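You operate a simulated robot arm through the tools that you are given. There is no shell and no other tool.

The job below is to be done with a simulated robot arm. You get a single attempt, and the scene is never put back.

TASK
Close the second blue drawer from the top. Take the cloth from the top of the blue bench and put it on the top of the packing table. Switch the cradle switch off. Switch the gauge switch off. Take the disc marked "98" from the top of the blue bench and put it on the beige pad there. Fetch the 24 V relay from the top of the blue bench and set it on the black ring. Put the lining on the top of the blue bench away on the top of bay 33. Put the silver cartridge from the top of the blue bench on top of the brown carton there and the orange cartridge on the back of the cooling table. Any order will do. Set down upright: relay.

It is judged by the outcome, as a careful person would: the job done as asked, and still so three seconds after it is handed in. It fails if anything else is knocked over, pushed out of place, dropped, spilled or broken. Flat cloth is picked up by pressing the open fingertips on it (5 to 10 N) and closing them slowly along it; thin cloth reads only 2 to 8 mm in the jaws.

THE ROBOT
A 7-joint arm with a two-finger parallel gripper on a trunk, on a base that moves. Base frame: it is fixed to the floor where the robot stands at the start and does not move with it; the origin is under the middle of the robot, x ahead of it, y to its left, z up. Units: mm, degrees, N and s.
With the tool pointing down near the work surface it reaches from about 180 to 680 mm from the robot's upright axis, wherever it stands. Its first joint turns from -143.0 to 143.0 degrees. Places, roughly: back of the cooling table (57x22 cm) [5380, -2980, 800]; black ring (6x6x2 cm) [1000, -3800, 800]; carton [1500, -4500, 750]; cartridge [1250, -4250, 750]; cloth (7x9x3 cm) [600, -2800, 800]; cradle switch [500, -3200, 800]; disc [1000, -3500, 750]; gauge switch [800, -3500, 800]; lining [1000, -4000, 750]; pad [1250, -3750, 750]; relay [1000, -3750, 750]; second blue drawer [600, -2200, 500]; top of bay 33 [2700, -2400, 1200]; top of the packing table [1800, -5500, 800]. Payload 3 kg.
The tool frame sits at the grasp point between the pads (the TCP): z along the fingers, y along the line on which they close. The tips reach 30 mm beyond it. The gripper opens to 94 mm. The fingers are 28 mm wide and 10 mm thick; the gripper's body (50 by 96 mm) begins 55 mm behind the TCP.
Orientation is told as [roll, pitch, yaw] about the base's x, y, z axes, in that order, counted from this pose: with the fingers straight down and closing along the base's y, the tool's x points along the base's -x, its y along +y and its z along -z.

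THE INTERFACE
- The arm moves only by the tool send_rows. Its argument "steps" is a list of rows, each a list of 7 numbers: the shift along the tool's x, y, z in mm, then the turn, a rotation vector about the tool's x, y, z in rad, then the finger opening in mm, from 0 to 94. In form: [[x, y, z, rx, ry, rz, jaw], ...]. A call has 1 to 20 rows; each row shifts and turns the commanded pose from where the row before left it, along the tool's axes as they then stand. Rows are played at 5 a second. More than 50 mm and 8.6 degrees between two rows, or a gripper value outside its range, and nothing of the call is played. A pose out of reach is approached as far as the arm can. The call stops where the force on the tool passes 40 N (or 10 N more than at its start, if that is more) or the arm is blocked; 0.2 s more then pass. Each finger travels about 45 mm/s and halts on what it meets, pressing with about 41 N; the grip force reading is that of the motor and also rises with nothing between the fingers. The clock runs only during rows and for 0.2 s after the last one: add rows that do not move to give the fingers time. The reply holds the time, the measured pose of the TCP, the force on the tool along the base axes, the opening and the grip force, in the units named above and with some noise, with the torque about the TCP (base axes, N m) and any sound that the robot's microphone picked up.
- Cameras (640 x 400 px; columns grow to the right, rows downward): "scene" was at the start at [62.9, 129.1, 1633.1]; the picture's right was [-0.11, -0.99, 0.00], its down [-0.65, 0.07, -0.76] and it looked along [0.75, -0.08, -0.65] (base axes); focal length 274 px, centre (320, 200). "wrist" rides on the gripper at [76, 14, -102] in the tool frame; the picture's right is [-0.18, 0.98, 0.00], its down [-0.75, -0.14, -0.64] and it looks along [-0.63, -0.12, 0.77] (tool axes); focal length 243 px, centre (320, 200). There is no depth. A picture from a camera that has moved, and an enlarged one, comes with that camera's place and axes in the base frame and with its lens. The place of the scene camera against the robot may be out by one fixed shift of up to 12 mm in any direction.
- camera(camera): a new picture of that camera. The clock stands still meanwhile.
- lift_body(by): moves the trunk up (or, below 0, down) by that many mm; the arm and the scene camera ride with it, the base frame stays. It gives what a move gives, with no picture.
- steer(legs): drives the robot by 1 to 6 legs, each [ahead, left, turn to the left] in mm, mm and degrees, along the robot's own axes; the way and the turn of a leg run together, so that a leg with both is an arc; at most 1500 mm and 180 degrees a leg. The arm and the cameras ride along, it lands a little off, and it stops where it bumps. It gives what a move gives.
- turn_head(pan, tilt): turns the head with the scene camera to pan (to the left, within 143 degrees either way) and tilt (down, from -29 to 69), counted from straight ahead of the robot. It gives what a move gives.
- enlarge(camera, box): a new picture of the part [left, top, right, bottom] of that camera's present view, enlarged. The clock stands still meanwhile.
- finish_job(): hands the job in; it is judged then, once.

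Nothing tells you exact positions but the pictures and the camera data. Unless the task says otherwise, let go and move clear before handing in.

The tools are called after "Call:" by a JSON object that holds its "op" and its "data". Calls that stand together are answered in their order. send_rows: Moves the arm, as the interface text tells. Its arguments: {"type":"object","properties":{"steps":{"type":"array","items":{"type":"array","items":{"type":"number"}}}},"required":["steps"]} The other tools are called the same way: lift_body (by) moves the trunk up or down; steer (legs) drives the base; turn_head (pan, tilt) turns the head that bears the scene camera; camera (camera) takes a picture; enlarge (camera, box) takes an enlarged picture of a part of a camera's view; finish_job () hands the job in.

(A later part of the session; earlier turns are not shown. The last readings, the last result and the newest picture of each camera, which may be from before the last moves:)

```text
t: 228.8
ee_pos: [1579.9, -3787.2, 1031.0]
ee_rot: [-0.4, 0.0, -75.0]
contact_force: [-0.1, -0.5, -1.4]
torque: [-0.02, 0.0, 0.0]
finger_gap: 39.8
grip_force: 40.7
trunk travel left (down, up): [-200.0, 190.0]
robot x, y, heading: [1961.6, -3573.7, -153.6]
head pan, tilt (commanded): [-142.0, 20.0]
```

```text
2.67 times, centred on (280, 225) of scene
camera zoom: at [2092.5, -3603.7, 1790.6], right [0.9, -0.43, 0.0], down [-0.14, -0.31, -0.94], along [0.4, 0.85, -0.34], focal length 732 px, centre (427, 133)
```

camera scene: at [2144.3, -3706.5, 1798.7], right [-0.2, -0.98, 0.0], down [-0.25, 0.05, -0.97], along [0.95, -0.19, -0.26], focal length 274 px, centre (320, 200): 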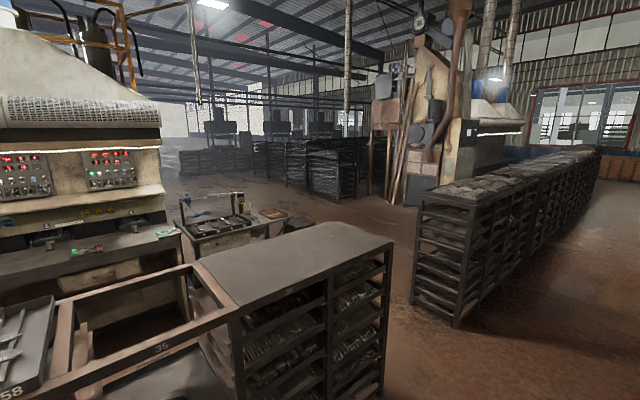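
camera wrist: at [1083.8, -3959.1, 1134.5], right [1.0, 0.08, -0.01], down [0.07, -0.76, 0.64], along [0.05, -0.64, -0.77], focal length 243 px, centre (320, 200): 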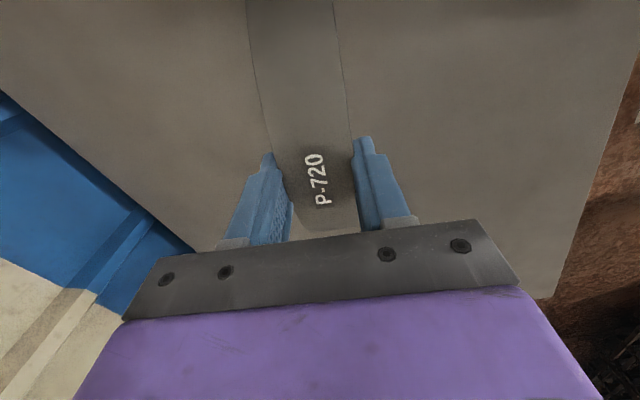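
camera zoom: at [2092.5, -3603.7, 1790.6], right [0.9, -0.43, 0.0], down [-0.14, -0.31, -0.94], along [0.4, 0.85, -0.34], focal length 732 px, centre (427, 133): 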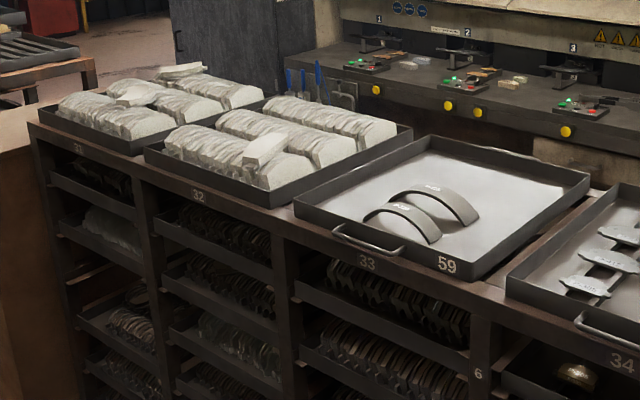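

Bay 33 carries tray 59 with two arc linings on its left; there's room along its right side. I'll turn around toward the rack, raise the trunk, and approach.

Call:
{"op": "steer", "data": {"legs": [[0, 0, -178.2]]}}

Call:
{"op": "lift_body", "data": {"by": 190}}

Call:
{"op": "turn_head", "data": {"pan": 20, "tilt": 25}}

Call:
{"op": "camera", "data": {"camera": "scene"}}

Call:
{"op": "camera", "data": {"camera": "wrist"}}

```text
t: 236.5
ee_pos: [2340.6, -3347.8, 1030.1]
ee_rot: [-0.4, 0.0, 106.1]
contact_force: [0.6, -0.2, -1.6]
torque: [-0.02, 0.02, 0.03]
finger_gap: 39.7
grip_force: 41.5
trunk travel left (down, up): [-200.0, 190.0]
robot x, y, heading: [1960.8, -3569.1, 27.6]
head pan, tilt (commanded): [-142.0, 20.0]
```

```text
t: 238.6
ee_pos: [2339.5, -3347.7, 1220.6]
ee_rot: [-0.4, 0.0, 106.1]
contact_force: [-0.5, 0.9, -1.3]
torque: [-0.03, 0.0, -0.02]
finger_gap: 39.5
grip_force: 41.1
trunk travel left (down, up): [-390.0, 0.0]
robot x, y, heading: [1960.7, -3572.9, 27.7]
head pan, tilt (commanded): [-142.0, 20.0]
```

```text
t: 241.1
ee_pos: [2340.8, -3347.5, 1220.6]
ee_rot: [-0.6, 0.0, 106.1]
contact_force: [-0.4, 0.6, -1.2]
torque: [0.02, 0.02, -0.03]
finger_gap: 39.4
grip_force: 41.2
trunk travel left (down, up): [-390.0, 0.0]
robot x, y, heading: [1960.2, -3570.3, 27.5]
head pan, tilt (commanded): [20.0, 25.0]
```

```text
taken
camera scene: at [1939.8, -3392.1, 1972.1], right [0.74, -0.67, 0.0], down [-0.29, -0.31, -0.91], along [0.61, 0.67, -0.42], focal length 274 px, centre (320, 200)
```

scene: 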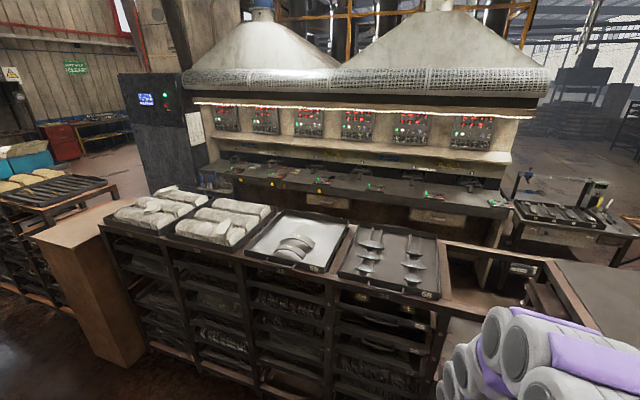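

```text
taken
camera wrist: at [2345.4, -3424.3, 1323.7], right [-1.0, -0.1, -0.01], down [-0.08, 0.76, 0.64], along [-0.06, 0.64, -0.77], focal length 243 px, centre (320, 200)
```

wrist: 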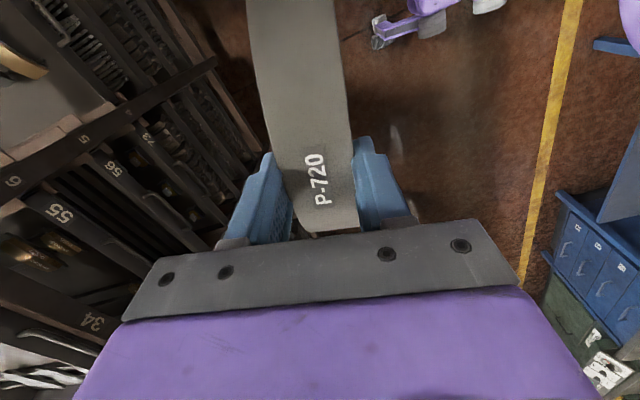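

I'll raise the lining above tray height and rotate the tool so the arch points away from the robot, then move left and partway in.

Call:
{"op": "send_rows", "data": {"steps": [[0, 0, -10, 0, 0, 0.1, 26], [0, 0, -20, 0, 0, 0.143, 26], [0, 0, -25, 0, 0, 0.143, 26], [0, 0, -25, 0, 0, 0.143, 26], [0, 0, -15, 0, 0, 0.143, 26], [0, 0, -5, 0, 0, 0.143, 26], [0, 0, 0, 0, 0, 0.143, 26], [0, 0, 0, 0, 0, 0.143, 26], [0, 0, 0, 0, 0, 0.143, 26], [0, 0, 0, 0, 0, 0.13, 26], [0, 0, 0, 0, 0, 0.06, 26], [0, 0, 0, 0, 0, 0, 26]]}}

Call:
{"op": "steer", "data": {"legs": [[0, 440, 0.9], [370, 0, 0]]}}

Call:
{"op": "turn_head", "data": {"pan": 0, "tilt": 45}}

Call:
{"op": "camera", "data": {"camera": "scene"}}

Call:
{"op": "camera", "data": {"camera": "wrist"}}

```text
t: 243.7
ee_pos: [2340.4, -3348.1, 1320.4]
ee_rot: [-0.2, -0.5, 23.9]
contact_force: [-0.5, 0.0, -0.6]
torque: [0.01, -0.01, 0.0]
finger_gap: 39.6
grip_force: 40.7
trunk travel left (down, up): [-390.0, 0.0]
robot x, y, heading: [1959.9, -3568.7, 27.4]
head pan, tilt (commanded): [20.0, 25.0]
```

```text
t: 248.3
ee_pos: [2455.9, -2773.0, 1321.8]
ee_rot: [-0.1, -0.4, 25.0]
contact_force: [-0.6, -0.5, -1.3]
torque: [0.01, 0.03, 0.0]
finger_gap: 39.6
grip_force: 40.9
trunk travel left (down, up): [-390.0, 0.0]
robot x, y, heading: [2076.4, -3001.4, 28.7]
head pan, tilt (commanded): [20.0, 25.0]
```

```text
t: 249.2
ee_pos: [2453.0, -2775.0, 1322.2]
ee_rot: [-0.1, -0.6, 25.0]
contact_force: [-0.5, -0.4, -0.2]
torque: [0.0, 0.01, 0.01]
finger_gap: 39.8
grip_force: 40.3
trunk travel left (down, up): [-390.0, 0.0]
robot x, y, heading: [2081.5, -3003.5, 28.5]
head pan, tilt (commanded): [0.0, 45.0]
```

```text
taken
camera scene: at [2064.8, -2854.6, 1941.7], right [0.48, -0.88, 0.0], down [-0.62, -0.34, -0.71], along [0.62, 0.34, -0.71], focal length 274 px, centre (320, 200)
```

scene: 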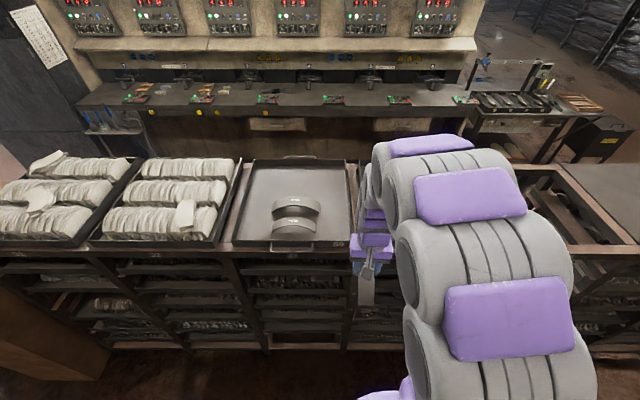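

```text
taken
camera wrist: at [2376.8, -2793.3, 1423.8], right [-0.25, 0.97, 0.0], down [0.74, 0.19, 0.65], along [0.63, 0.16, -0.76], focal length 243 px, centre (320, 200)
```

wrist: 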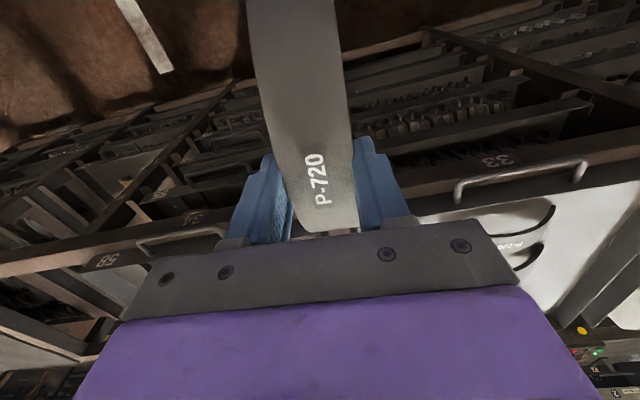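

Call:
{"op": "enlarge", "data": {"camera": "scene", "box": [225, 145, 375, 260]}}

```text
3.48 times, centred on (300, 202) of scene
camera zoom: at [2064.8, -2854.6, 1941.7], right [0.48, -0.88, 0.0], down [-0.62, -0.34, -0.71], along [0.62, 0.34, -0.71], focal length 954 px, centre (390, 191)
```

zoom: 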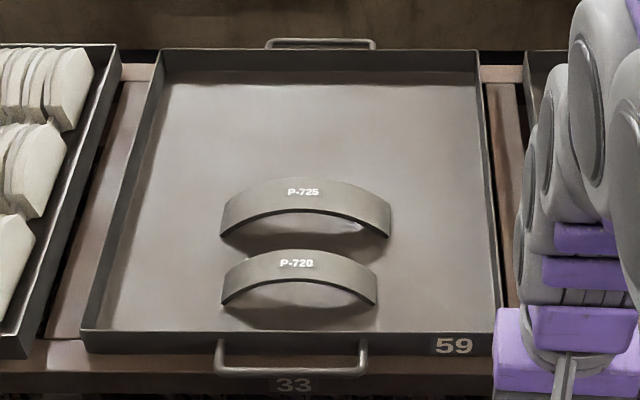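

The tray (59) spans roughly u 3186–3595 with two arcs in its near-centre; the back right area is free. I'll move left ~105 mm and ahead 240 mm, watching clearance to the rack.

Call:
{"op": "steer", "data": {"legs": [[0, 110, 0], [230, 0, 0]]}}

Call:
{"op": "turn_head", "data": {"pan": 0, "tilt": 55}}

Call:
{"op": "camera", "data": {"camera": "scene"}}

Call:
{"op": "camera", "data": {"camera": "wrist"}}

```text
t: 251.7
ee_pos: [2580.6, -2522.7, 1321.0]
ee_rot: [-1.7, -0.7, 25.2]
contact_force: [-0.5, 0.8, -1.3]
torque: [-0.06, -0.02, 0.06]
finger_gap: 39.7
grip_force: 41.1
trunk travel left (down, up): [-390.0, 0.0]
robot x, y, heading: [2223.9, -2785.9, 28.3]
head pan, tilt (commanded): [0.0, 45.0]
```

```text
t: 252.4
ee_pos: [2598.0, -2548.1, 1321.5]
ee_rot: [-0.4, -0.4, 25.1]
contact_force: [-0.4, 0.6, -0.1]
torque: [-0.03, -0.01, 0.02]
finger_gap: 39.5
grip_force: 41.2
trunk travel left (down, up): [-390.0, 0.0]
robot x, y, heading: [2227.8, -2781.3, 28.5]
head pan, tilt (commanded): [0.0, 55.0]
```

```text
taken
camera scene: at [2223.7, -2670.1, 1930.4], right [0.48, -0.88, -0.02], down [-0.73, -0.38, -0.57], along [0.5, 0.29, -0.82], focal length 274 px, centre (320, 200)
```

scene: 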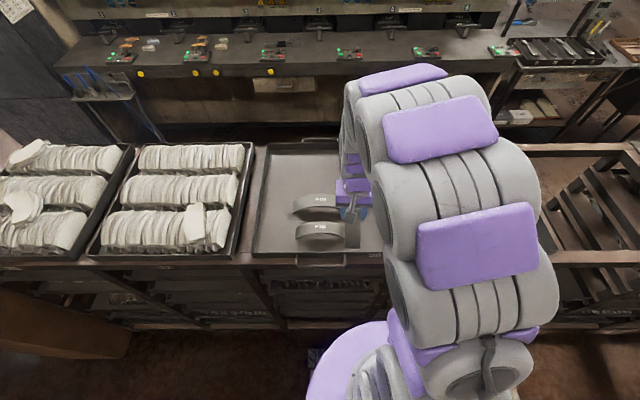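

```text
taken
camera wrist: at [2521.5, -2568.1, 1423.3], right [-0.25, 0.97, 0.0], down [0.74, 0.19, 0.65], along [0.63, 0.16, -0.76], focal length 243 px, centre (320, 200)
```

wrist: 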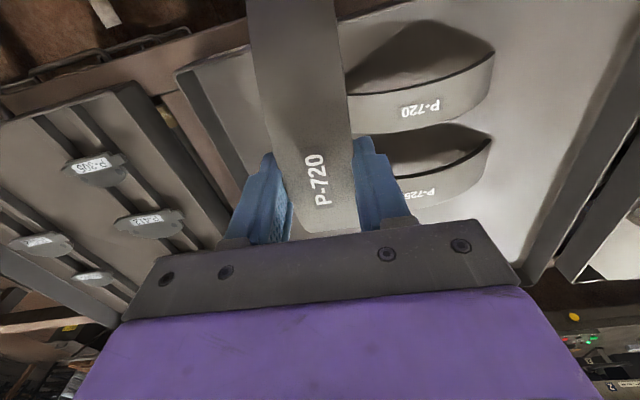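

I can see the two arcs to the left and the tray's right wall; the strip on the right is ~100 mm wide. I'll extend forward 154 mm and right ~32 mm over that free strip.

Call:
{"op": "send_rows", "data": {"steps": [[-14, -3, 0, 0, 0, 0, 26], [-26, -5.5, 0, 0, 0, 0, 26], [-28, -6, 0, 0, 0, 0, 26], [-28, -6, 0, 0, 0, 0, 26], [-28, -6, 0, 0, 0, 0, 26], [-20, -4, 0, 0, 0, 0, 26], [-10, -1.5, 0, 0, 0, 0, 26], [0, 0, 0, 0, 0, 0, 26]]}}

Call:
{"op": "camera", "data": {"camera": "wrist"}}

Call:
{"op": "camera", "data": {"camera": "scene"}}

```text
t: 254.2
ee_pos: [2750.4, -2511.9, 1322.7]
ee_rot: [-0.4, -0.7, 25.1]
contact_force: [-0.2, -0.1, -0.6]
torque: [-0.02, 0.01, 0.01]
finger_gap: 39.6
grip_force: 40.6
trunk travel left (down, up): [-390.0, 0.0]
robot x, y, heading: [2228.2, -2783.9, 28.6]
head pan, tilt (commanded): [0.0, 55.0]
```

```text
taken
camera wrist: at [2673.3, -2530.0, 1425.9], right [-0.25, 0.97, -0.01], down [0.73, 0.19, 0.65], along [0.63, 0.16, -0.76], focal length 243 px, centre (320, 200)
```

wrist: 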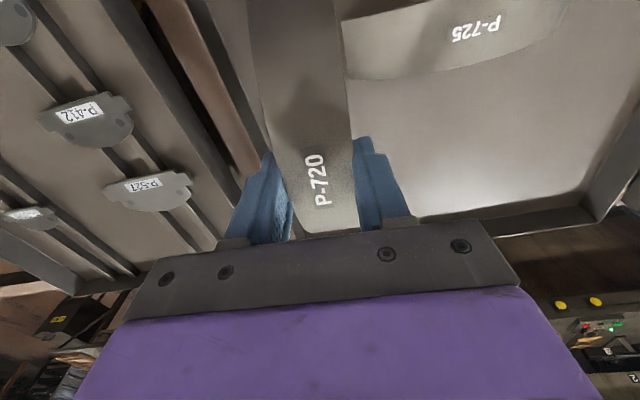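

```text
taken
camera scene: at [2222.5, -2667.7, 1930.2], right [0.48, -0.88, -0.02], down [-0.73, -0.38, -0.57], along [0.5, 0.28, -0.82], focal length 274 px, centre (320, 200)
```

scene: 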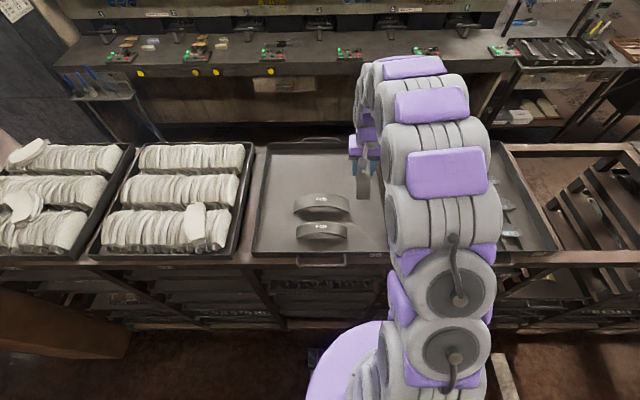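

There's ample room; to keep the left finger clear of the P‑725 arc when opening, I'll go 30 mm further in and 10 mm right, then descend partway.

Call:
{"op": "send_rows", "data": {"steps": [[-10, -4, 0, 0, 0, 0, 26], [-15, -4, 0, 0, 0, 0, 26], [-5, -2, 0, 0, 0, 0, 26], [0, 0, 15, 0, 0, 0, 26], [0, 0, 25, 0, 0, 0, 26], [0, 0, 20, 0, 0, 0, 26], [0, 0, 10, 0, 0, 0, 26], [0, 0, 0, 0, 0, 0, 26]]}}

Call:
{"op": "camera", "data": {"camera": "wrist"}}

Call:
{"op": "enlarge", "data": {"camera": "scene", "box": [250, 100, 450, 260]}}

```text
t: 256.1
ee_pos: [2781.8, -2507.5, 1253.0]
ee_rot: [-0.5, -0.5, 25.1]
contact_force: [-0.4, 0.4, -0.7]
torque: [-0.01, 0.02, -0.01]
finger_gap: 39.7
grip_force: 41.1
trunk travel left (down, up): [-390.0, 0.0]
robot x, y, heading: [2228.7, -2782.7, 28.4]
head pan, tilt (commanded): [0.0, 55.0]
```

```text
taken
camera wrist: at [2704.3, -2525.6, 1354.4], right [-0.25, 0.97, -0.01], down [0.73, 0.19, 0.65], along [0.63, 0.16, -0.76], focal length 243 px, centre (320, 200)
```

wrist: 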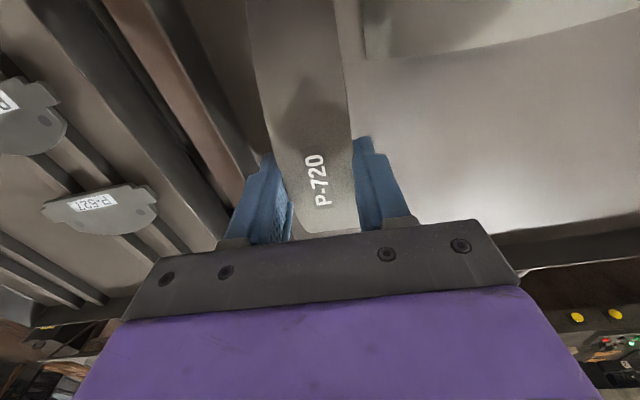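

```text
2.50 times, centred on (350, 180) of scene
camera zoom: at [2220.2, -2662.6, 1929.9], right [0.48, -0.88, -0.01], down [-0.73, -0.38, -0.57], along [0.5, 0.28, -0.82], focal length 686 px, centre (245, 250)
```

zoom: 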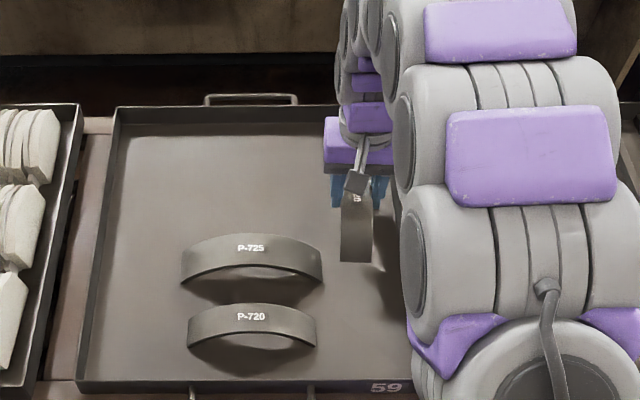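

Position looks good — behind/right of the arcs in the tray. Lowering in small steps until contact.

Call:
{"op": "send_rows", "data": {"steps": [[0, 0, 12, 0, 0, 0, 26], [0, 0, 10, 0, 0, 0, 26], [0, 0, 5, 0, 0, 0, 26], [0, 0, 3, 0, 0, 0, 26], [0, 0, 2, 0, 0, 0, 26], [0, 0, 2, 0, 0, 0, 26], [0, 0, 2, 0, 0, 0, 26]]}}

Call:
{"op": "enlarge", "data": {"camera": "wrist", "box": [180, 0, 460, 240]}}

```text
t: 257.9
ee_pos: [2779.0, -2509.3, 1217.9]
ee_rot: [-0.7, -0.6, 25.1]
contact_force: [-0.1, 0.2, -0.8]
torque: [-0.02, 0.0, 0.01]
finger_gap: 39.6
grip_force: 41.4
trunk travel left (down, up): [-390.0, 0.0]
robot x, y, heading: [2229.6, -2783.5, 28.5]
head pan, tilt (commanded): [0.0, 55.0]
stopped in row 7: the arm was blocked; the commanded pose is now the measured one
```

```text
1.67 times, centred on (320, 120) of wrist
camera zoom: at [2702.4, -2527.9, 1320.2], right [-0.25, 0.97, -0.01], down [0.73, 0.2, 0.65], along [0.63, 0.16, -0.76], focal length 404 px, centre (320, 333)
```

zoom: 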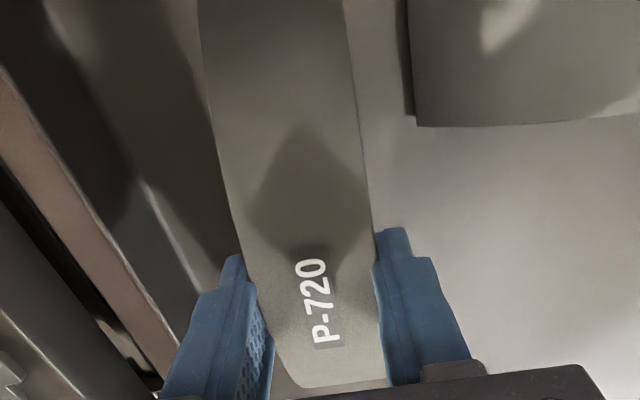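

The arm reports "blocked" without tool force. I'll look at what's around the arm before going on.

Call:
{"op": "camera", "data": {"camera": "scene"}}

Call:
{"op": "camera", "data": {"camera": "wrist"}}

```text
taken
camera scene: at [2215.6, -2654.9, 1929.2], right [0.48, -0.88, -0.01], down [-0.72, -0.39, -0.57], along [0.5, 0.28, -0.82], focal length 274 px, centre (320, 200)
```

scene: 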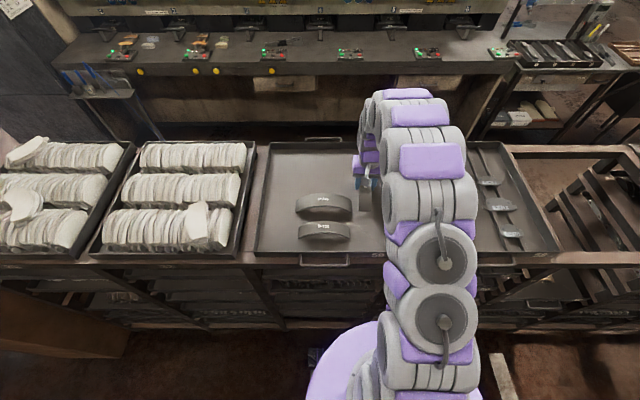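

```text
taken
camera wrist: at [2702.4, -2527.9, 1320.2], right [-0.25, 0.97, -0.01], down [0.73, 0.2, 0.65], along [0.63, 0.16, -0.76], focal length 243 px, centre (320, 200)
```

wrist: 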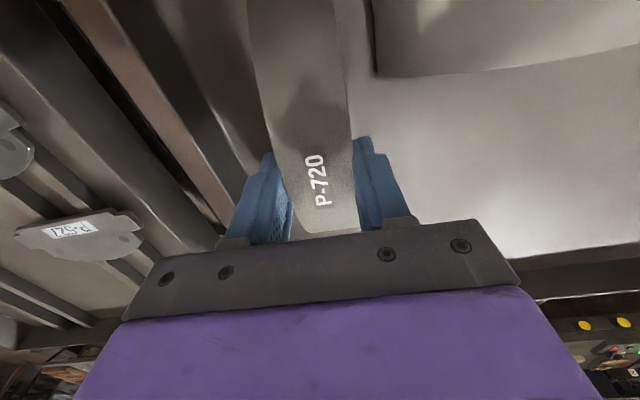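

Call:
{"op": "send_rows", "data": {"steps": [[0, 0, 1, 0, 0, 0, 26], [0, 0, 1, 0, 0, 0, 26]]}}

```text
t: 258.4
ee_pos: [2788.0, -2525.5, 1215.7]
ee_rot: [-0.1, -0.7, 24.9]
contact_force: [-0.2, -1.3, -0.6]
torque: [0.04, 0.0, 0.0]
finger_gap: 39.3
grip_force: 41.0
trunk travel left (down, up): [-390.0, 0.0]
robot x, y, heading: [2235.1, -2788.4, 28.4]
head pan, tilt (commanded): [0.0, 55.0]
```

The upper body was still swaying after the drive. I'll let it settle and re-check position before lowering further.

Call:
{"op": "send_rows", "data": {"steps": [[0, 0, 0, 0, 0, 0, 26], [0, 0, 0, 0, 0, 0, 26], [0, 0, 0, 0, 0, 0, 26], [0, 0, 0, 0, 0, 0, 26], [0, 0, 0, 0, 0, 0, 26], [0, 0, 0, 0, 0, 0, 26], [0, 0, 0, 0, 0, 0, 26], [0, 0, 0, 0, 0, 0, 26], [0, 0, 0, 0, 0, 0, 26], [0, 0, 0, 0, 0, 0, 26]]}}

Call:
{"op": "camera", "data": {"camera": "wrist"}}

Call:
{"op": "camera", "data": {"camera": "scene"}}

```text
t: 260.6
ee_pos: [2777.3, -2503.3, 1216.2]
ee_rot: [-0.9, -0.7, 25.1]
contact_force: [0.5, -0.3, -1.1]
torque: [-0.03, -0.03, 0.0]
finger_gap: 39.5
grip_force: 40.8
trunk travel left (down, up): [-390.0, 0.0]
robot x, y, heading: [2225.6, -2784.0, 28.4]
head pan, tilt (commanded): [0.0, 55.0]
```

```text
taken
camera wrist: at [2699.6, -2521.1, 1318.1], right [-0.25, 0.97, -0.01], down [0.73, 0.2, 0.65], along [0.63, 0.15, -0.76], focal length 243 px, centre (320, 200)
```

wrist: 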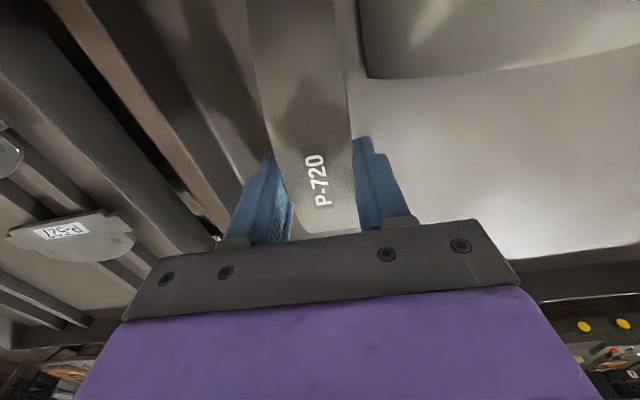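

```text
taken
camera scene: at [2206.5, -2637.4, 1927.8], right [0.48, -0.88, 0.0], down [-0.72, -0.39, -0.57], along [0.5, 0.27, -0.82], focal length 274 px, centre (320, 200)
```

scene: 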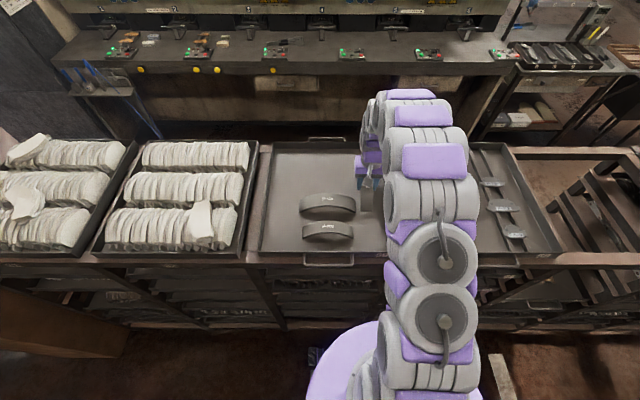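

Call:
{"op": "send_rows", "data": {"steps": [[0, 0, 0, 0, 0, 0, 26], [0, 0, 0, 0, 0, 0, 26], [0, 0, 0, 0, 0, 0, 26], [0, 0, 0, 0, 0, 0, 26], [0, 0, 0, 0, 0, 0, 26], [0, 0, 0, 0, 0, 0, 26], [0, 0, 0, 0, 0, 0, 26], [0, 0, 0, 0, 0, 0, 26], [0, 0, 0, 0, 0, 0, 26], [0, 0, 0, 0, 0, 0, 26], [0, 0, 0, 0, 0, 0, 26], [0, 0, 0, 0, 0, 0, 26], [0, 0, 0, 0, 0, 0, 26], [0, 0, 0, 0, 0, 0, 26], [0, 0, 0, 0, 0, 0, 26]]}}

Call:
{"op": "camera", "data": {"camera": "wrist"}}

```text
t: 263.9
ee_pos: [2781.9, -2512.7, 1214.7]
ee_rot: [-0.6, -0.6, 24.9]
contact_force: [1.0, -0.3, -1.2]
torque: [0.03, 0.0, 0.03]
finger_gap: 39.5
grip_force: 41.0
trunk travel left (down, up): [-390.0, 0.0]
robot x, y, heading: [2229.3, -2789.7, 28.5]
head pan, tilt (commanded): [0.0, 55.0]
```

```text
taken
camera wrist: at [2704.6, -2530.0, 1318.0], right [-0.25, 0.97, -0.01], down [0.73, 0.19, 0.65], along [0.63, 0.16, -0.76], focal length 243 px, centre (320, 200)
```

wrist: 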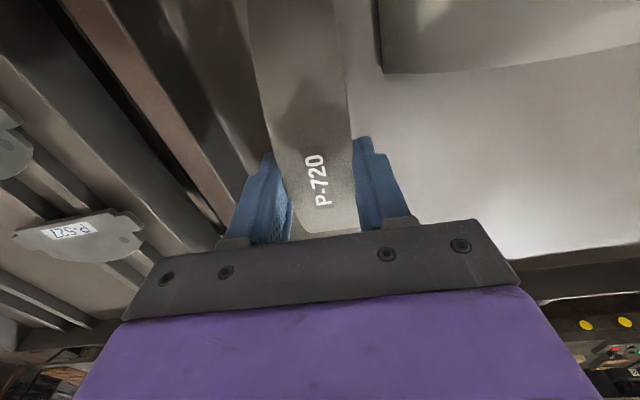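

Settled around (2782,-2513), clear of the neighbouring arc. Continuing to lower in small steps.

Call:
{"op": "send_rows", "data": {"steps": [[0, 0, 2, 0, 0, 0, 26], [0, 0, 2, 0, 0, 0, 26], [0, 0, 2, 0, 0, 0, 26], [0, 0, 1, 0, 0, 0, 26], [0, 0, 0, 0, 0, 0, 26]]}}

```text
t: 265.1
ee_pos: [2781.3, -2509.7, 1208.9]
ee_rot: [-0.5, -0.5, 25.1]
contact_force: [0.1, 0.8, -1.1]
torque: [-0.01, -0.01, -0.01]
finger_gap: 39.7
grip_force: 40.9
trunk travel left (down, up): [-390.0, 0.0]
robot x, y, heading: [2229.2, -2790.3, 28.5]
head pan, tilt (commanded): [0.0, 55.0]
```

Call:
{"op": "send_rows", "data": {"steps": [[0, 0, 2, 0, 0, 0, 26], [0, 0, 1, 0, 0, 0, 26], [0, 0, 1, 0, 0, 0, 26], [0, 0, 1, 0, 0, 0, 26], [0, 0, 0, 0, 0, 0, 26]]}}

```text
t: 266.2
ee_pos: [2781.1, -2511.1, 1204.7]
ee_rot: [-0.7, -0.7, 25.0]
contact_force: [0.0, -0.4, 4.2]
torque: [-0.08, 0.39, 0.03]
finger_gap: 39.3
grip_force: 41.2
trunk travel left (down, up): [-390.0, 0.0]
robot x, y, heading: [2233.1, -2784.4, 28.2]
head pan, tilt (commanded): [0.0, 55.0]
```

The near end has touched. One more millimetre, then release gently.

Call:
{"op": "send_rows", "data": {"steps": [[0, 0, 1, 0, 0.006, 0, 26], [0, 0, 0.5, 0, 0, 0, 26], [0, 0, 0, 0, 0, 0, 26]]}}

```text
t: 267.1
ee_pos: [2782.1, -2510.8, 1203.9]
ee_rot: [-0.6, -0.5, 25.0]
contact_force: [3.3, 1.0, 20.5]
torque: [-0.02, 0.99, -0.03]
finger_gap: 39.9
grip_force: 41.4
trunk travel left (down, up): [-390.0, 0.0]
robot x, y, heading: [2230.3, -2784.5, 28.6]
head pan, tilt (commanded): [0.0, 55.0]
```

Call:
{"op": "send_rows", "data": {"steps": [[0, 0, -0.5, 0, 0, 0, 34], [0, 0, 0, 0, 0, 0, 40], [0, 0, 0, 0, 0, 0, 44], [0, 0, 0, 0, 0, 0, 48], [0, 0, 0, 0, 0, 0, 54], [0, 0, 0, 0, 0, 0, 56], [0, 0, -4, 0, 0, 0, 56], [0, 0, -10, 0, 0, 0, 56], [0, 0, -20, 0, 0, 0, 56], [0, 0, -30, 0, 0, 0, 56], [0, 0, -35, 0, 0, 0, 56], [0, 0, -20, 0, 0, 0, 56], [0, 0, 0, 0, 0, 0, 56]]}}

Call:
{"op": "camera", "data": {"camera": "wrist"}}

Call:
{"op": "enlarge", "data": {"camera": "scene", "box": [250, 100, 450, 260]}}

```text
t: 269.9
ee_pos: [2780.0, -2510.7, 1321.7]
ee_rot: [-0.6, -0.3, 25.0]
contact_force: [-0.3, 0.4, 0.0]
torque: [0.0, 0.01, -0.01]
finger_gap: 56.2
grip_force: 0.1
trunk travel left (down, up): [-390.0, 0.0]
robot x, y, heading: [2232.6, -2789.1, 28.2]
head pan, tilt (commanded): [0.0, 55.0]
```

```text
taken
camera wrist: at [2704.1, -2527.8, 1424.7], right [-0.25, 0.97, -0.01], down [0.74, 0.2, 0.65], along [0.63, 0.15, -0.76], focal length 243 px, centre (320, 200)
```

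wrist: 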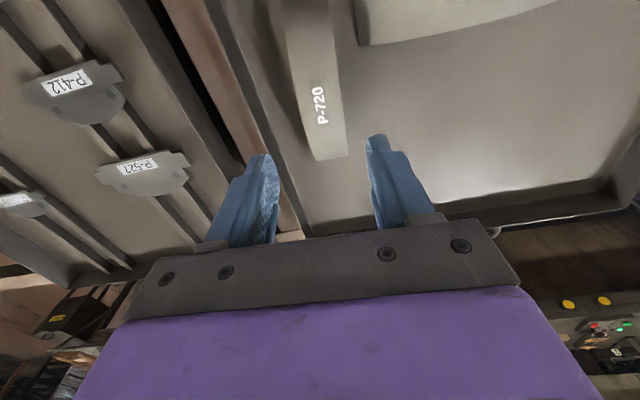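

```text
2.50 times, centred on (350, 180) of scene
camera zoom: at [2209.3, -2643.1, 1928.2], right [0.48, -0.88, 0.0], down [-0.72, -0.39, -0.57], along [0.5, 0.27, -0.82], focal length 686 px, centre (245, 250)
```

zoom: 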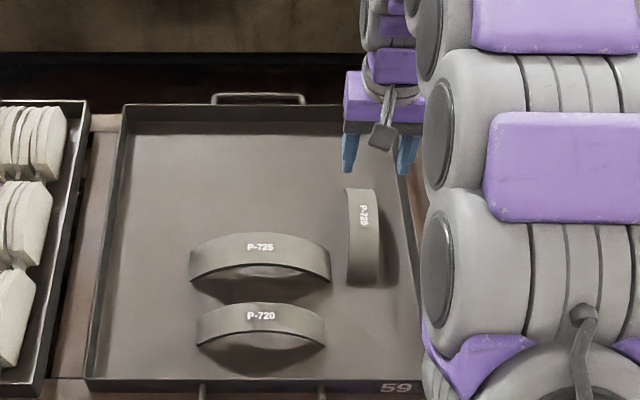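

The lining rests in the tray on bay 33. I'll retract the arm, back away from the rack, lower the trunk, and turn back to the bench for the orange cartridge.

Call:
{"op": "send_rows", "data": {"steps": [[25, 0, -3, 0, 0, 0, 60], [35, 0, 0, 0, 0, 0, 70], [40, 0, 0, 0, 0, 0, 80], [40, 0, 0, 0, 0, 0, 80], [25, 0, 0, 0, 0, 0, 80], [0, 0, 0, 0, 0, 0, 80]]}}

Call:
{"op": "steer", "data": {"legs": [[-620, 0, 0]]}}

Call:
{"op": "lift_body", "data": {"by": -190}}

Call:
{"op": "steer", "data": {"legs": [[0, 0, 180]]}}

```text
t: 271.2
ee_pos: [2629.4, -2578.9, 1322.9]
ee_rot: [-0.6, -0.2, 24.9]
contact_force: [0.2, -0.2, 0.6]
torque: [0.05, -0.02, 0.0]
finger_gap: 79.9
grip_force: 0.1
trunk travel left (down, up): [-390.0, 0.0]
robot x, y, heading: [2230.7, -2787.7, 28.6]
head pan, tilt (commanded): [0.0, 55.0]
```

```text
t: 274.7
ee_pos: [2083.6, -2875.7, 1321.9]
ee_rot: [-0.6, -0.4, 25.0]
contact_force: [-0.3, -0.8, -0.2]
torque: [0.0, 0.0, -0.01]
finger_gap: 80.2
grip_force: 0.1
trunk travel left (down, up): [-390.0, 0.0]
robot x, y, heading: [1684.0, -3083.3, 28.6]
head pan, tilt (commanded): [0.0, 55.0]
```

```text
t: 276.8
ee_pos: [2082.7, -2876.6, 1133.3]
ee_rot: [-0.6, -0.4, 25.0]
contact_force: [0.6, -0.2, 0.2]
torque: [0.01, 0.0, 0.01]
finger_gap: 79.9
grip_force: 0.2
trunk travel left (down, up): [-200.0, 190.0]
robot x, y, heading: [1685.3, -3083.4, 28.6]
head pan, tilt (commanded): [0.0, 55.0]
```

```text
t: 284.6
ee_pos: [1294.1, -3301.0, 1134.9]
ee_rot: [-0.5, -0.4, -153.3]
contact_force: [0.7, -0.2, -0.6]
torque: [-0.02, 0.02, 0.01]
finger_gap: 80.2
grip_force: 0.1
trunk travel left (down, up): [-200.0, 190.0]
robot x, y, heading: [1686.6, -3085.0, -149.7]
head pan, tilt (commanded): [0.0, 55.0]
```

Call:
{"op": "steer", "data": {"legs": [[0, 0, -1.9], [0, 1190, 0], [280, 0, 0]]}}

Call:
{"op": "camera", "data": {"camera": "scene"}}

Call:
{"op": "camera", "data": {"camera": "wrist"}}

```text
t: 292.6
ee_pos: [1609.1, -4473.9, 1133.5]
ee_rot: [-0.7, -0.4, -154.7]
contact_force: [-0.1, -0.4, -0.2]
torque: [0.03, -0.03, 0.0]
finger_gap: 80.2
grip_force: 0.1
trunk travel left (down, up): [-200.0, 190.0]
robot x, y, heading: [2006.6, -4267.5, -151.1]
head pan, tilt (commanded): [0.0, 55.0]
```

```text
taken
camera scene: at [2037.5, -4415.8, 1738.1], right [-0.48, 0.88, 0.0], down [0.72, 0.4, -0.57], along [-0.5, -0.27, -0.82], focal length 274 px, centre (320, 200)
```

scene: 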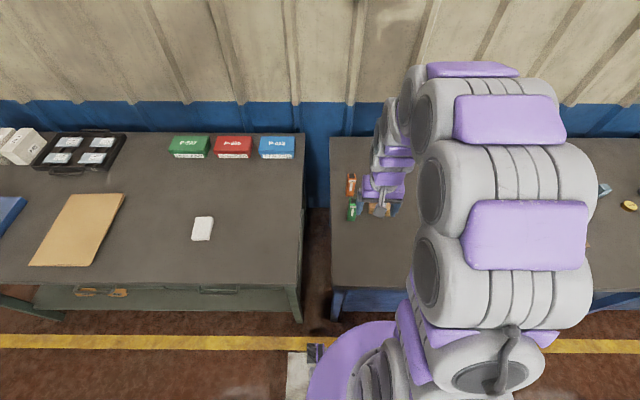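

```text
taken
camera wrist: at [1685.2, -4454.2, 1236.1], right [0.25, -0.97, -0.01], down [-0.73, -0.2, 0.65], along [-0.63, -0.16, -0.76], focal length 243 px, centre (320, 200)
```

wrist: 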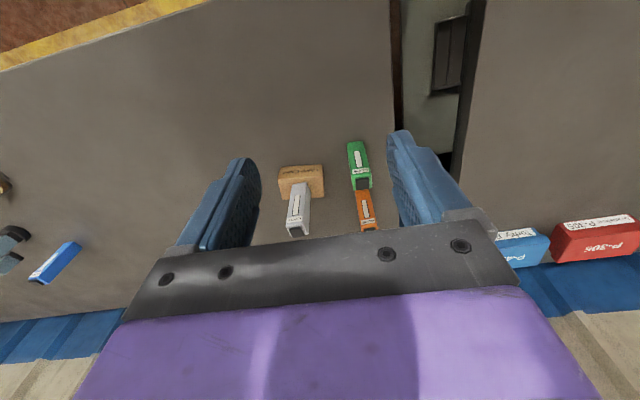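

The orange cartridge stands behind the green one. I'll move 50 mm closer, then position the arm above the orange one.

Call:
{"op": "steer", "data": {"legs": [[50, 0, 0]]}}

Call:
{"op": "camera", "data": {"camera": "wrist"}}

```text
t: 293.5
ee_pos: [1564.5, -4495.9, 1133.8]
ee_rot: [-0.5, -0.3, -154.7]
contact_force: [-0.5, -0.5, 0.3]
torque: [0.0, 0.0, 0.0]
finger_gap: 80.0
grip_force: 0.1
trunk travel left (down, up): [-200.0, 190.0]
robot x, y, heading: [1962.1, -4287.2, -151.3]
head pan, tilt (commanded): [0.0, 55.0]
```

```text
taken
camera wrist: at [1640.4, -4476.8, 1235.7], right [0.25, -0.97, -0.01], down [-0.74, -0.2, 0.65], along [-0.63, -0.16, -0.76], focal length 243 px, centre (320, 200)
```

wrist: 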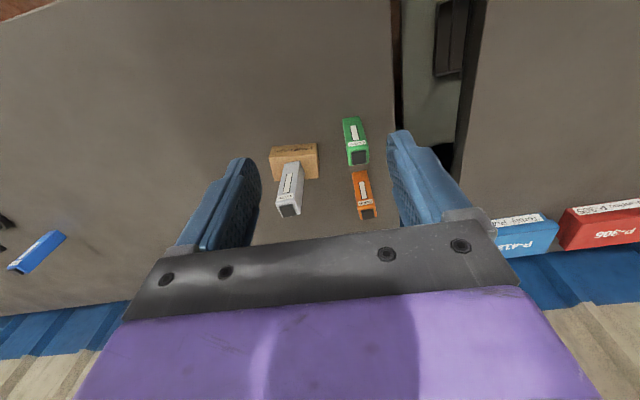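

Call:
{"op": "enlarge", "data": {"camera": "wrist", "box": [320, 100, 400, 230]}}

```text
3.08 times, centred on (360, 165) of wrist
camera zoom: at [1640.4, -4476.8, 1235.7], right [0.25, -0.97, -0.01], down [-0.74, -0.2, 0.65], along [-0.63, -0.16, -0.76], focal length 746 px, centre (197, 308)
```

zoom: 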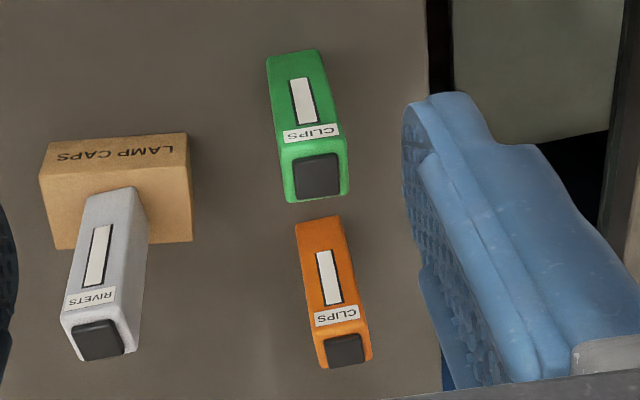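

Call:
{"op": "send_rows", "data": {"steps": [[-33.5, 6, 0, 0.008, 0, -0.03, 80], [-33.5, 6, 0, 0, 0, -0.03, 80], [-33.5, 6, 0, 0, 0, 0, 80], [-33.5, 6, 0, 0, 0, 0, 80], [-33.5, 6, 0, 0, 0, 0, 80], [-33.5, 6, 0, 0, 0, 0, 80], [-33.5, 6, 0, 0, 0, 0, 80], [0, 0, 40, 0, 0, 0, 80], [0, 0, 40, 0, 0, 0, 80], [0, 0, 0, 0, 0, 0, 80]]}}

Call:
{"op": "camera", "data": {"camera": "wrist"}}

```text
t: 295.7
ee_pos: [1380.2, -4642.6, 1057.1]
ee_rot: [-1.0, -0.5, -151.3]
contact_force: [-0.7, 0.0, 0.4]
torque: [-0.03, 0.0, 0.03]
finger_gap: 80.0
grip_force: 0.1
trunk travel left (down, up): [-200.0, 190.0]
robot x, y, heading: [1962.1, -4290.7, -150.9]
head pan, tilt (commanded): [0.0, 55.0]
```

```text
taken
camera wrist: at [1454.5, -4618.7, 1160.4], right [0.31, -0.95, -0.02], down [-0.72, -0.25, 0.65], along [-0.62, -0.19, -0.76], focal length 243 px, centre (320, 200)
```

wrist: 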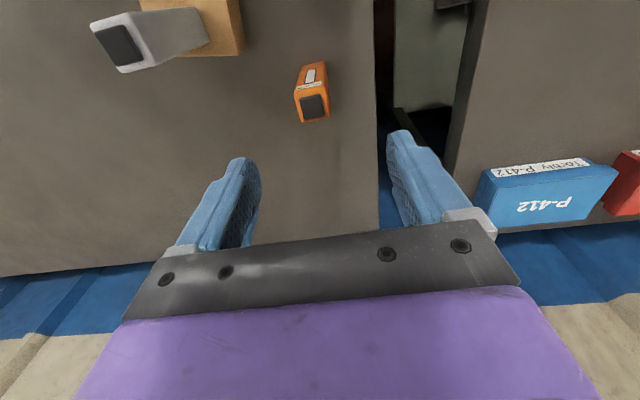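

Call:
{"op": "send_rows", "data": {"steps": [[-5, -11, 20, -0.017, 0.008, 0, 76], [0, 0, 40, 0, 0, 0, 72], [0, 0, 35, 0, 0, 0, 72], [0, 0, 0, 0, 0, 0, 72]]}}

Call:
{"op": "camera", "data": {"camera": "wrist"}}

```text
t: 296.7
ee_pos: [1369.2, -4634.7, 960.3]
ee_rot: [-0.1, -0.1, -151.3]
contact_force: [0.1, -0.3, 0.1]
torque: [0.0, -0.02, 0.0]
finger_gap: 72.1
grip_force: 0.1
trunk travel left (down, up): [-200.0, 190.0]
robot x, y, heading: [1963.7, -4293.6, -151.2]
head pan, tilt (commanded): [0.0, 55.0]
```

```text
taken
camera wrist: at [1442.7, -4609.7, 1064.0], right [0.31, -0.95, 0.0], down [-0.73, -0.24, 0.64], along [-0.61, -0.2, -0.77], focal length 243 px, centre (320, 200)
```

wrist: 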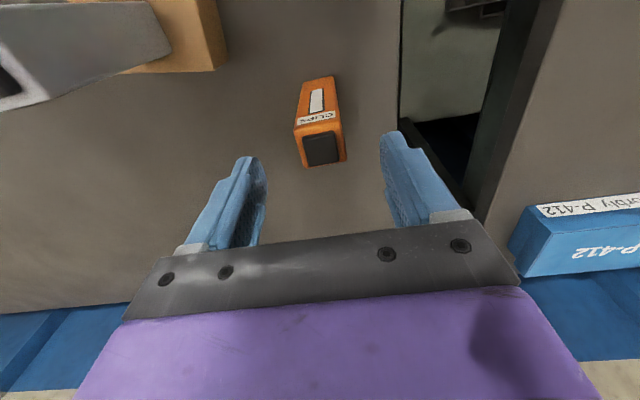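

Centred. Descending to grip the orange cartridge.

Call:
{"op": "send_rows", "data": {"steps": [[-2, 0, 25, 0, 0, 0, 70], [0, 0, 25, 0, 0, 0, 66], [0, 0, 15, 0, 0, 0, 62], [0, 0, 7, 0, 0, 0, 60], [0, 0, 0, 0, 0, 0, 52], [0, 0, 0, 0, 0, 0, 45], [0, 0, 0, 0, 0, 0, 38], [0, 0, 0, 0, 0, 0, 32], [0, 0, 0, 0, 0, 0, 26], [0, 0, 0, 0, 0, 0, 20], [0, 0, 0, 0, 0, 0, 20]]}}

Call:
{"op": "camera", "data": {"camera": "wrist"}}

```text
t: 299.1
ee_pos: [1366.4, -4635.4, 889.1]
ee_rot: [0.0, 0.0, -151.2]
contact_force: [0.5, 0.2, -0.3]
torque: [-0.04, 0.04, -0.01]
finger_gap: 35.8
grip_force: 40.8
trunk travel left (down, up): [-200.0, 190.0]
robot x, y, heading: [1963.5, -4288.7, -151.0]
head pan, tilt (commanded): [0.0, 55.0]
```

```text
taken
camera wrist: at [1440.2, -4610.8, 992.2], right [0.31, -0.95, 0.0], down [-0.73, -0.24, 0.64], along [-0.61, -0.2, -0.77], focal length 243 px, centre (320, 200)
```

wrist: 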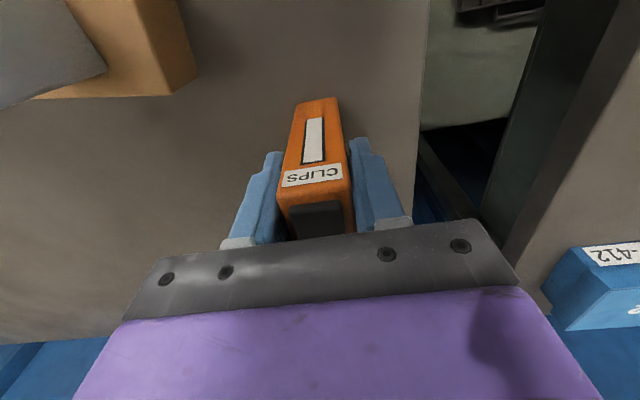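

Gripped. Lifting slowly.

Call:
{"op": "send_rows", "data": {"steps": [[0, 0, -3, 0, 0, 0, 20], [0, 0, -6, 0, 0, 0, 20], [0, 0, -12, 0, 0, 0, 20], [0, 0, -20, 0, 0, 0, 20], [0, 0, -25, 0, 0, 0, 20], [0, 0, -25, 0, 0, 0, 20], [0, 0, -25, 0, 0, 0, 20], [0, 0, -25, 0, 0, 0, 20], [0, 0, -20, 0, 0, 0, 20], [0, 0, -10, 0, 0, 0, 20], [0, 0, 0, 0, 0, 0, 20]]}}

Call:
{"op": "camera", "data": {"camera": "wrist"}}

Call:
{"op": "enlarge", "data": {"camera": "scene", "box": [320, 120, 440, 240]}}

```text
t: 301.5
ee_pos: [1366.3, -4634.3, 1060.3]
ee_rot: [-0.1, 0.0, -151.4]
contact_force: [-0.6, -0.6, -1.7]
torque: [0.0, 0.0, 0.03]
finger_gap: 36.0
grip_force: 40.4
trunk travel left (down, up): [-200.0, 190.0]
robot x, y, heading: [1963.6, -4288.7, -151.3]
head pan, tilt (commanded): [0.0, 55.0]
```

```text
taken
camera wrist: at [1439.9, -4609.9, 1163.3], right [0.31, -0.95, 0.0], down [-0.73, -0.24, 0.64], along [-0.61, -0.2, -0.77], focal length 243 px, centre (320, 200)
```

wrist: 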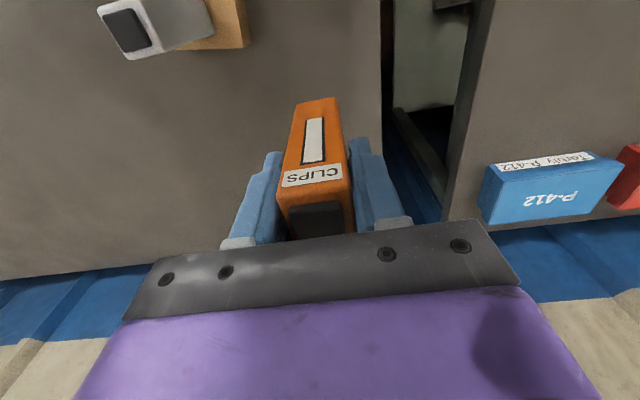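

```text
3.33 times, centred on (380, 180) of scene
camera zoom: at [1992.5, -4439.3, 1738.1], right [-0.48, 0.88, 0.0], down [0.72, 0.4, -0.57], along [-0.5, -0.27, -0.82], focal length 915 px, centre (120, 267)
```

zoom: 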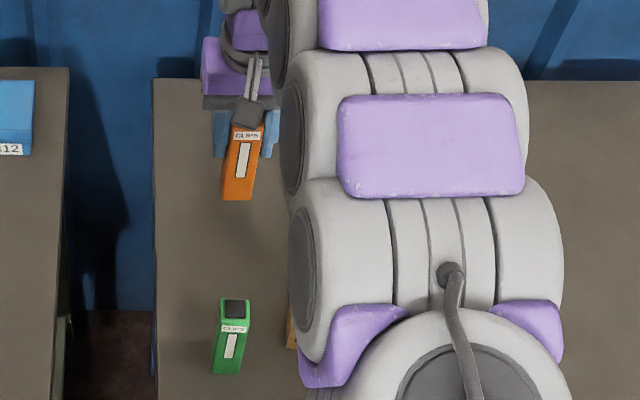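

The orange cartridge is firmly held. I'll retract the arm over the floor, back off, and turn around to find the way to the cooling table.

Call:
{"op": "send_rows", "data": {"steps": [[10, 0, 0, 0, 0, 0, 20], [20, 0, 0, 0, 0, 0, 20], [30, 0, 0, 0, 0, 0, 20], [35, 0, 0, 0, 0, 0, 20], [35, 0, 0, 0, 0, 0, 20], [35, 0, 0, 0, 0, 0, 20], [30, 0, 0, 0, 0, 0, 20], [20, 0, 0, 0, 0, 0, 20], [10, 0, 0, 0, 0, 0, 20], [0, 0, 0, 0, 0, 0, 20]]}}

Call:
{"op": "steer", "data": {"legs": [[-350, 0, 0], [0, 0, 180]]}}

Call:
{"op": "turn_head", "data": {"pan": -30, "tilt": 20}}

Call:
{"op": "camera", "data": {"camera": "scene"}}

Call:
{"op": "turn_head", "data": {"pan": 10, "tilt": 15}}

Call:
{"op": "camera", "data": {"camera": "scene"}}

```text
t: 303.7
ee_pos: [1565.7, -4528.5, 1058.9]
ee_rot: [-0.2, 0.0, -151.4]
contact_force: [0.0, 0.4, -1.0]
torque: [0.01, 0.01, 0.01]
finger_gap: 35.9
grip_force: 41.2
trunk travel left (down, up): [-200.0, 190.0]
robot x, y, heading: [1962.7, -4288.2, -151.0]
head pan, tilt (commanded): [0.0, 55.0]
```

```text
t: 313.4
ee_pos: [2665.8, -3879.7, 1059.2]
ee_rot: [-0.2, 0.0, 29.1]
contact_force: [0.2, 0.3, -1.2]
torque: [-0.02, -0.02, -0.01]
finger_gap: 35.9
grip_force: 41.4
trunk travel left (down, up): [-200.0, 190.0]
robot x, y, heading: [2273.1, -4120.0, 29.3]
head pan, tilt (commanded): [0.0, 55.0]
```

```text
t: 314.4
ee_pos: [2664.1, -3879.6, 1060.3]
ee_rot: [0.0, -0.1, 29.1]
contact_force: [-0.7, -0.8, -0.9]
torque: [-0.03, -0.01, -0.06]
finger_gap: 35.9
grip_force: 41.0
trunk travel left (down, up): [-200.0, 190.0]
robot x, y, heading: [2269.7, -4120.4, 29.2]
head pan, tilt (commanded): [-30.0, 20.0]
```

```text
taken
camera scene: at [2276.4, -4013.5, 1790.2], right [-0.01, -1.0, 0.0], down [-0.34, 0.0, -0.94], along [0.94, -0.01, -0.34], focal length 274 px, centre (320, 200)
```

scene: 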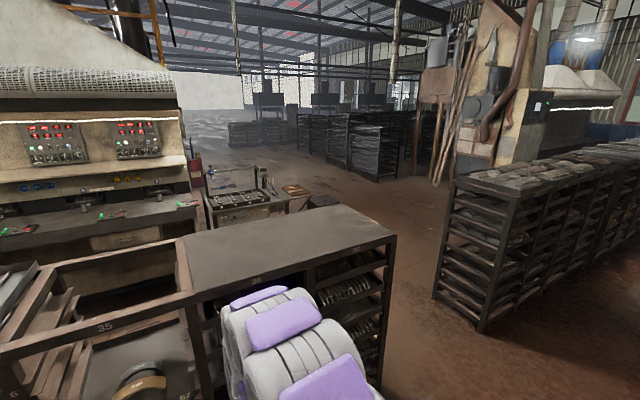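

```text
t: 315.4
ee_pos: [2665.0, -3879.8, 1060.6]
ee_rot: [-0.1, 0.1, 29.0]
contact_force: [-0.1, -0.9, -1.5]
torque: [0.04, 0.0, 0.01]
finger_gap: 36.0
grip_force: 41.2
trunk travel left (down, up): [-200.0, 190.0]
robot x, y, heading: [2273.6, -4124.7, 29.2]
head pan, tilt (commanded): [10.0, 15.0]
```

```text
taken
camera scene: at [2255.7, -3953.2, 1798.3], right [0.63, -0.78, 0.0], down [-0.2, -0.17, -0.97], along [0.75, 0.61, -0.26], focal length 274 px, centre (320, 200)
```

scene: 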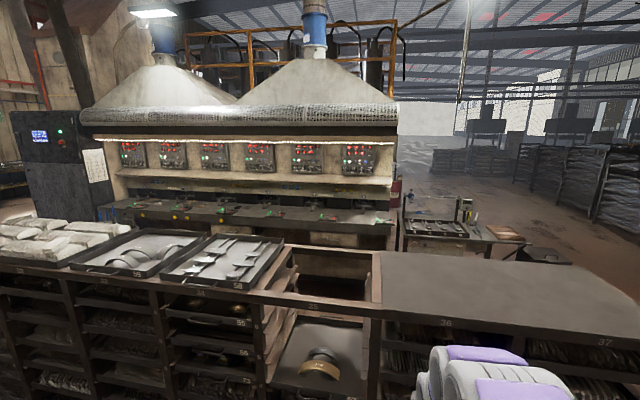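

The rack row ends at bay 37 (u≈5510) and the next rack begins at u≈6620, leaving a ~1.1 m passage. I'll drive right to the middle of the passage and go through it.

Call:
{"op": "steer", "data": {"legs": [[0, 0, -0.8], [0, -1350, 0]]}}

Call:
{"op": "turn_head", "data": {"pan": 0, "tilt": 25}}

Call:
{"op": "camera", "data": {"camera": "scene"}}

Call:
{"op": "turn_head", "data": {"pan": 40, "tilt": 20}}

Call:
{"op": "camera", "data": {"camera": "scene"}}

```text
t: 322.5
ee_pos: [3302.9, -5063.4, 1059.1]
ee_rot: [-0.1, 0.0, 28.2]
contact_force: [-0.4, 0.6, -1.7]
torque: [0.02, -0.04, -0.01]
finger_gap: 35.8
grip_force: 40.8
trunk travel left (down, up): [-200.0, 190.0]
robot x, y, heading: [2907.6, -5297.2, 28.5]
head pan, tilt (commanded): [10.0, 15.0]
```

```text
t: 323.2
ee_pos: [3302.4, -5065.3, 1059.8]
ee_rot: [0.0, 0.0, 28.3]
contact_force: [-0.9, 0.7, -1.2]
torque: [-0.02, 0.0, 0.01]
finger_gap: 36.0
grip_force: 41.0
trunk travel left (down, up): [-200.0, 190.0]
robot x, y, heading: [2905.5, -5295.1, 28.3]
head pan, tilt (commanded): [0.0, 25.0]
```

```text
taken
camera scene: at [2901.3, -5144.4, 1782.2], right [0.47, -0.88, 0.0], down [-0.37, -0.2, -0.91], along [0.8, 0.43, -0.42], focal length 274 px, centre (320, 200)
```

scene: 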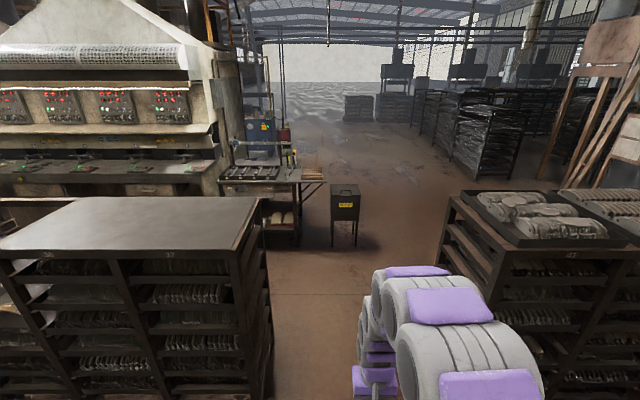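

```text
t: 324.2
ee_pos: [3302.6, -5064.5, 1060.3]
ee_rot: [0.0, 0.0, 28.2]
contact_force: [0.1, -0.3, -2.0]
torque: [-0.01, 0.01, 0.01]
finger_gap: 35.9
grip_force: 40.9
trunk travel left (down, up): [-200.0, 190.0]
robot x, y, heading: [2906.7, -5297.8, 28.2]
head pan, tilt (commanded): [40.0, 20.0]
```

```text
taken
camera scene: at [2854.7, -5101.7, 1790.2], right [0.93, -0.37, 0.0], down [-0.13, -0.32, -0.94], along [0.35, 0.87, -0.34], focal length 274 px, centre (320, 200)
```

scene: 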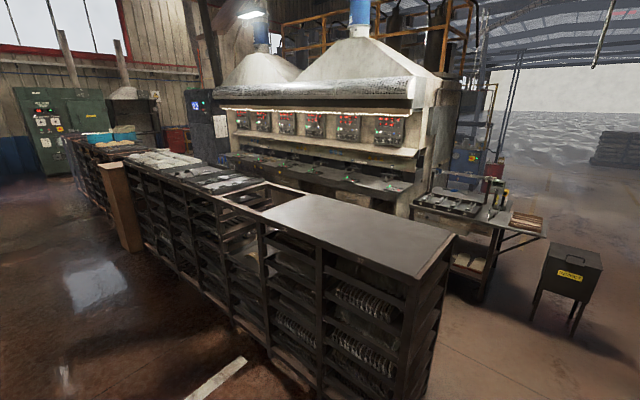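

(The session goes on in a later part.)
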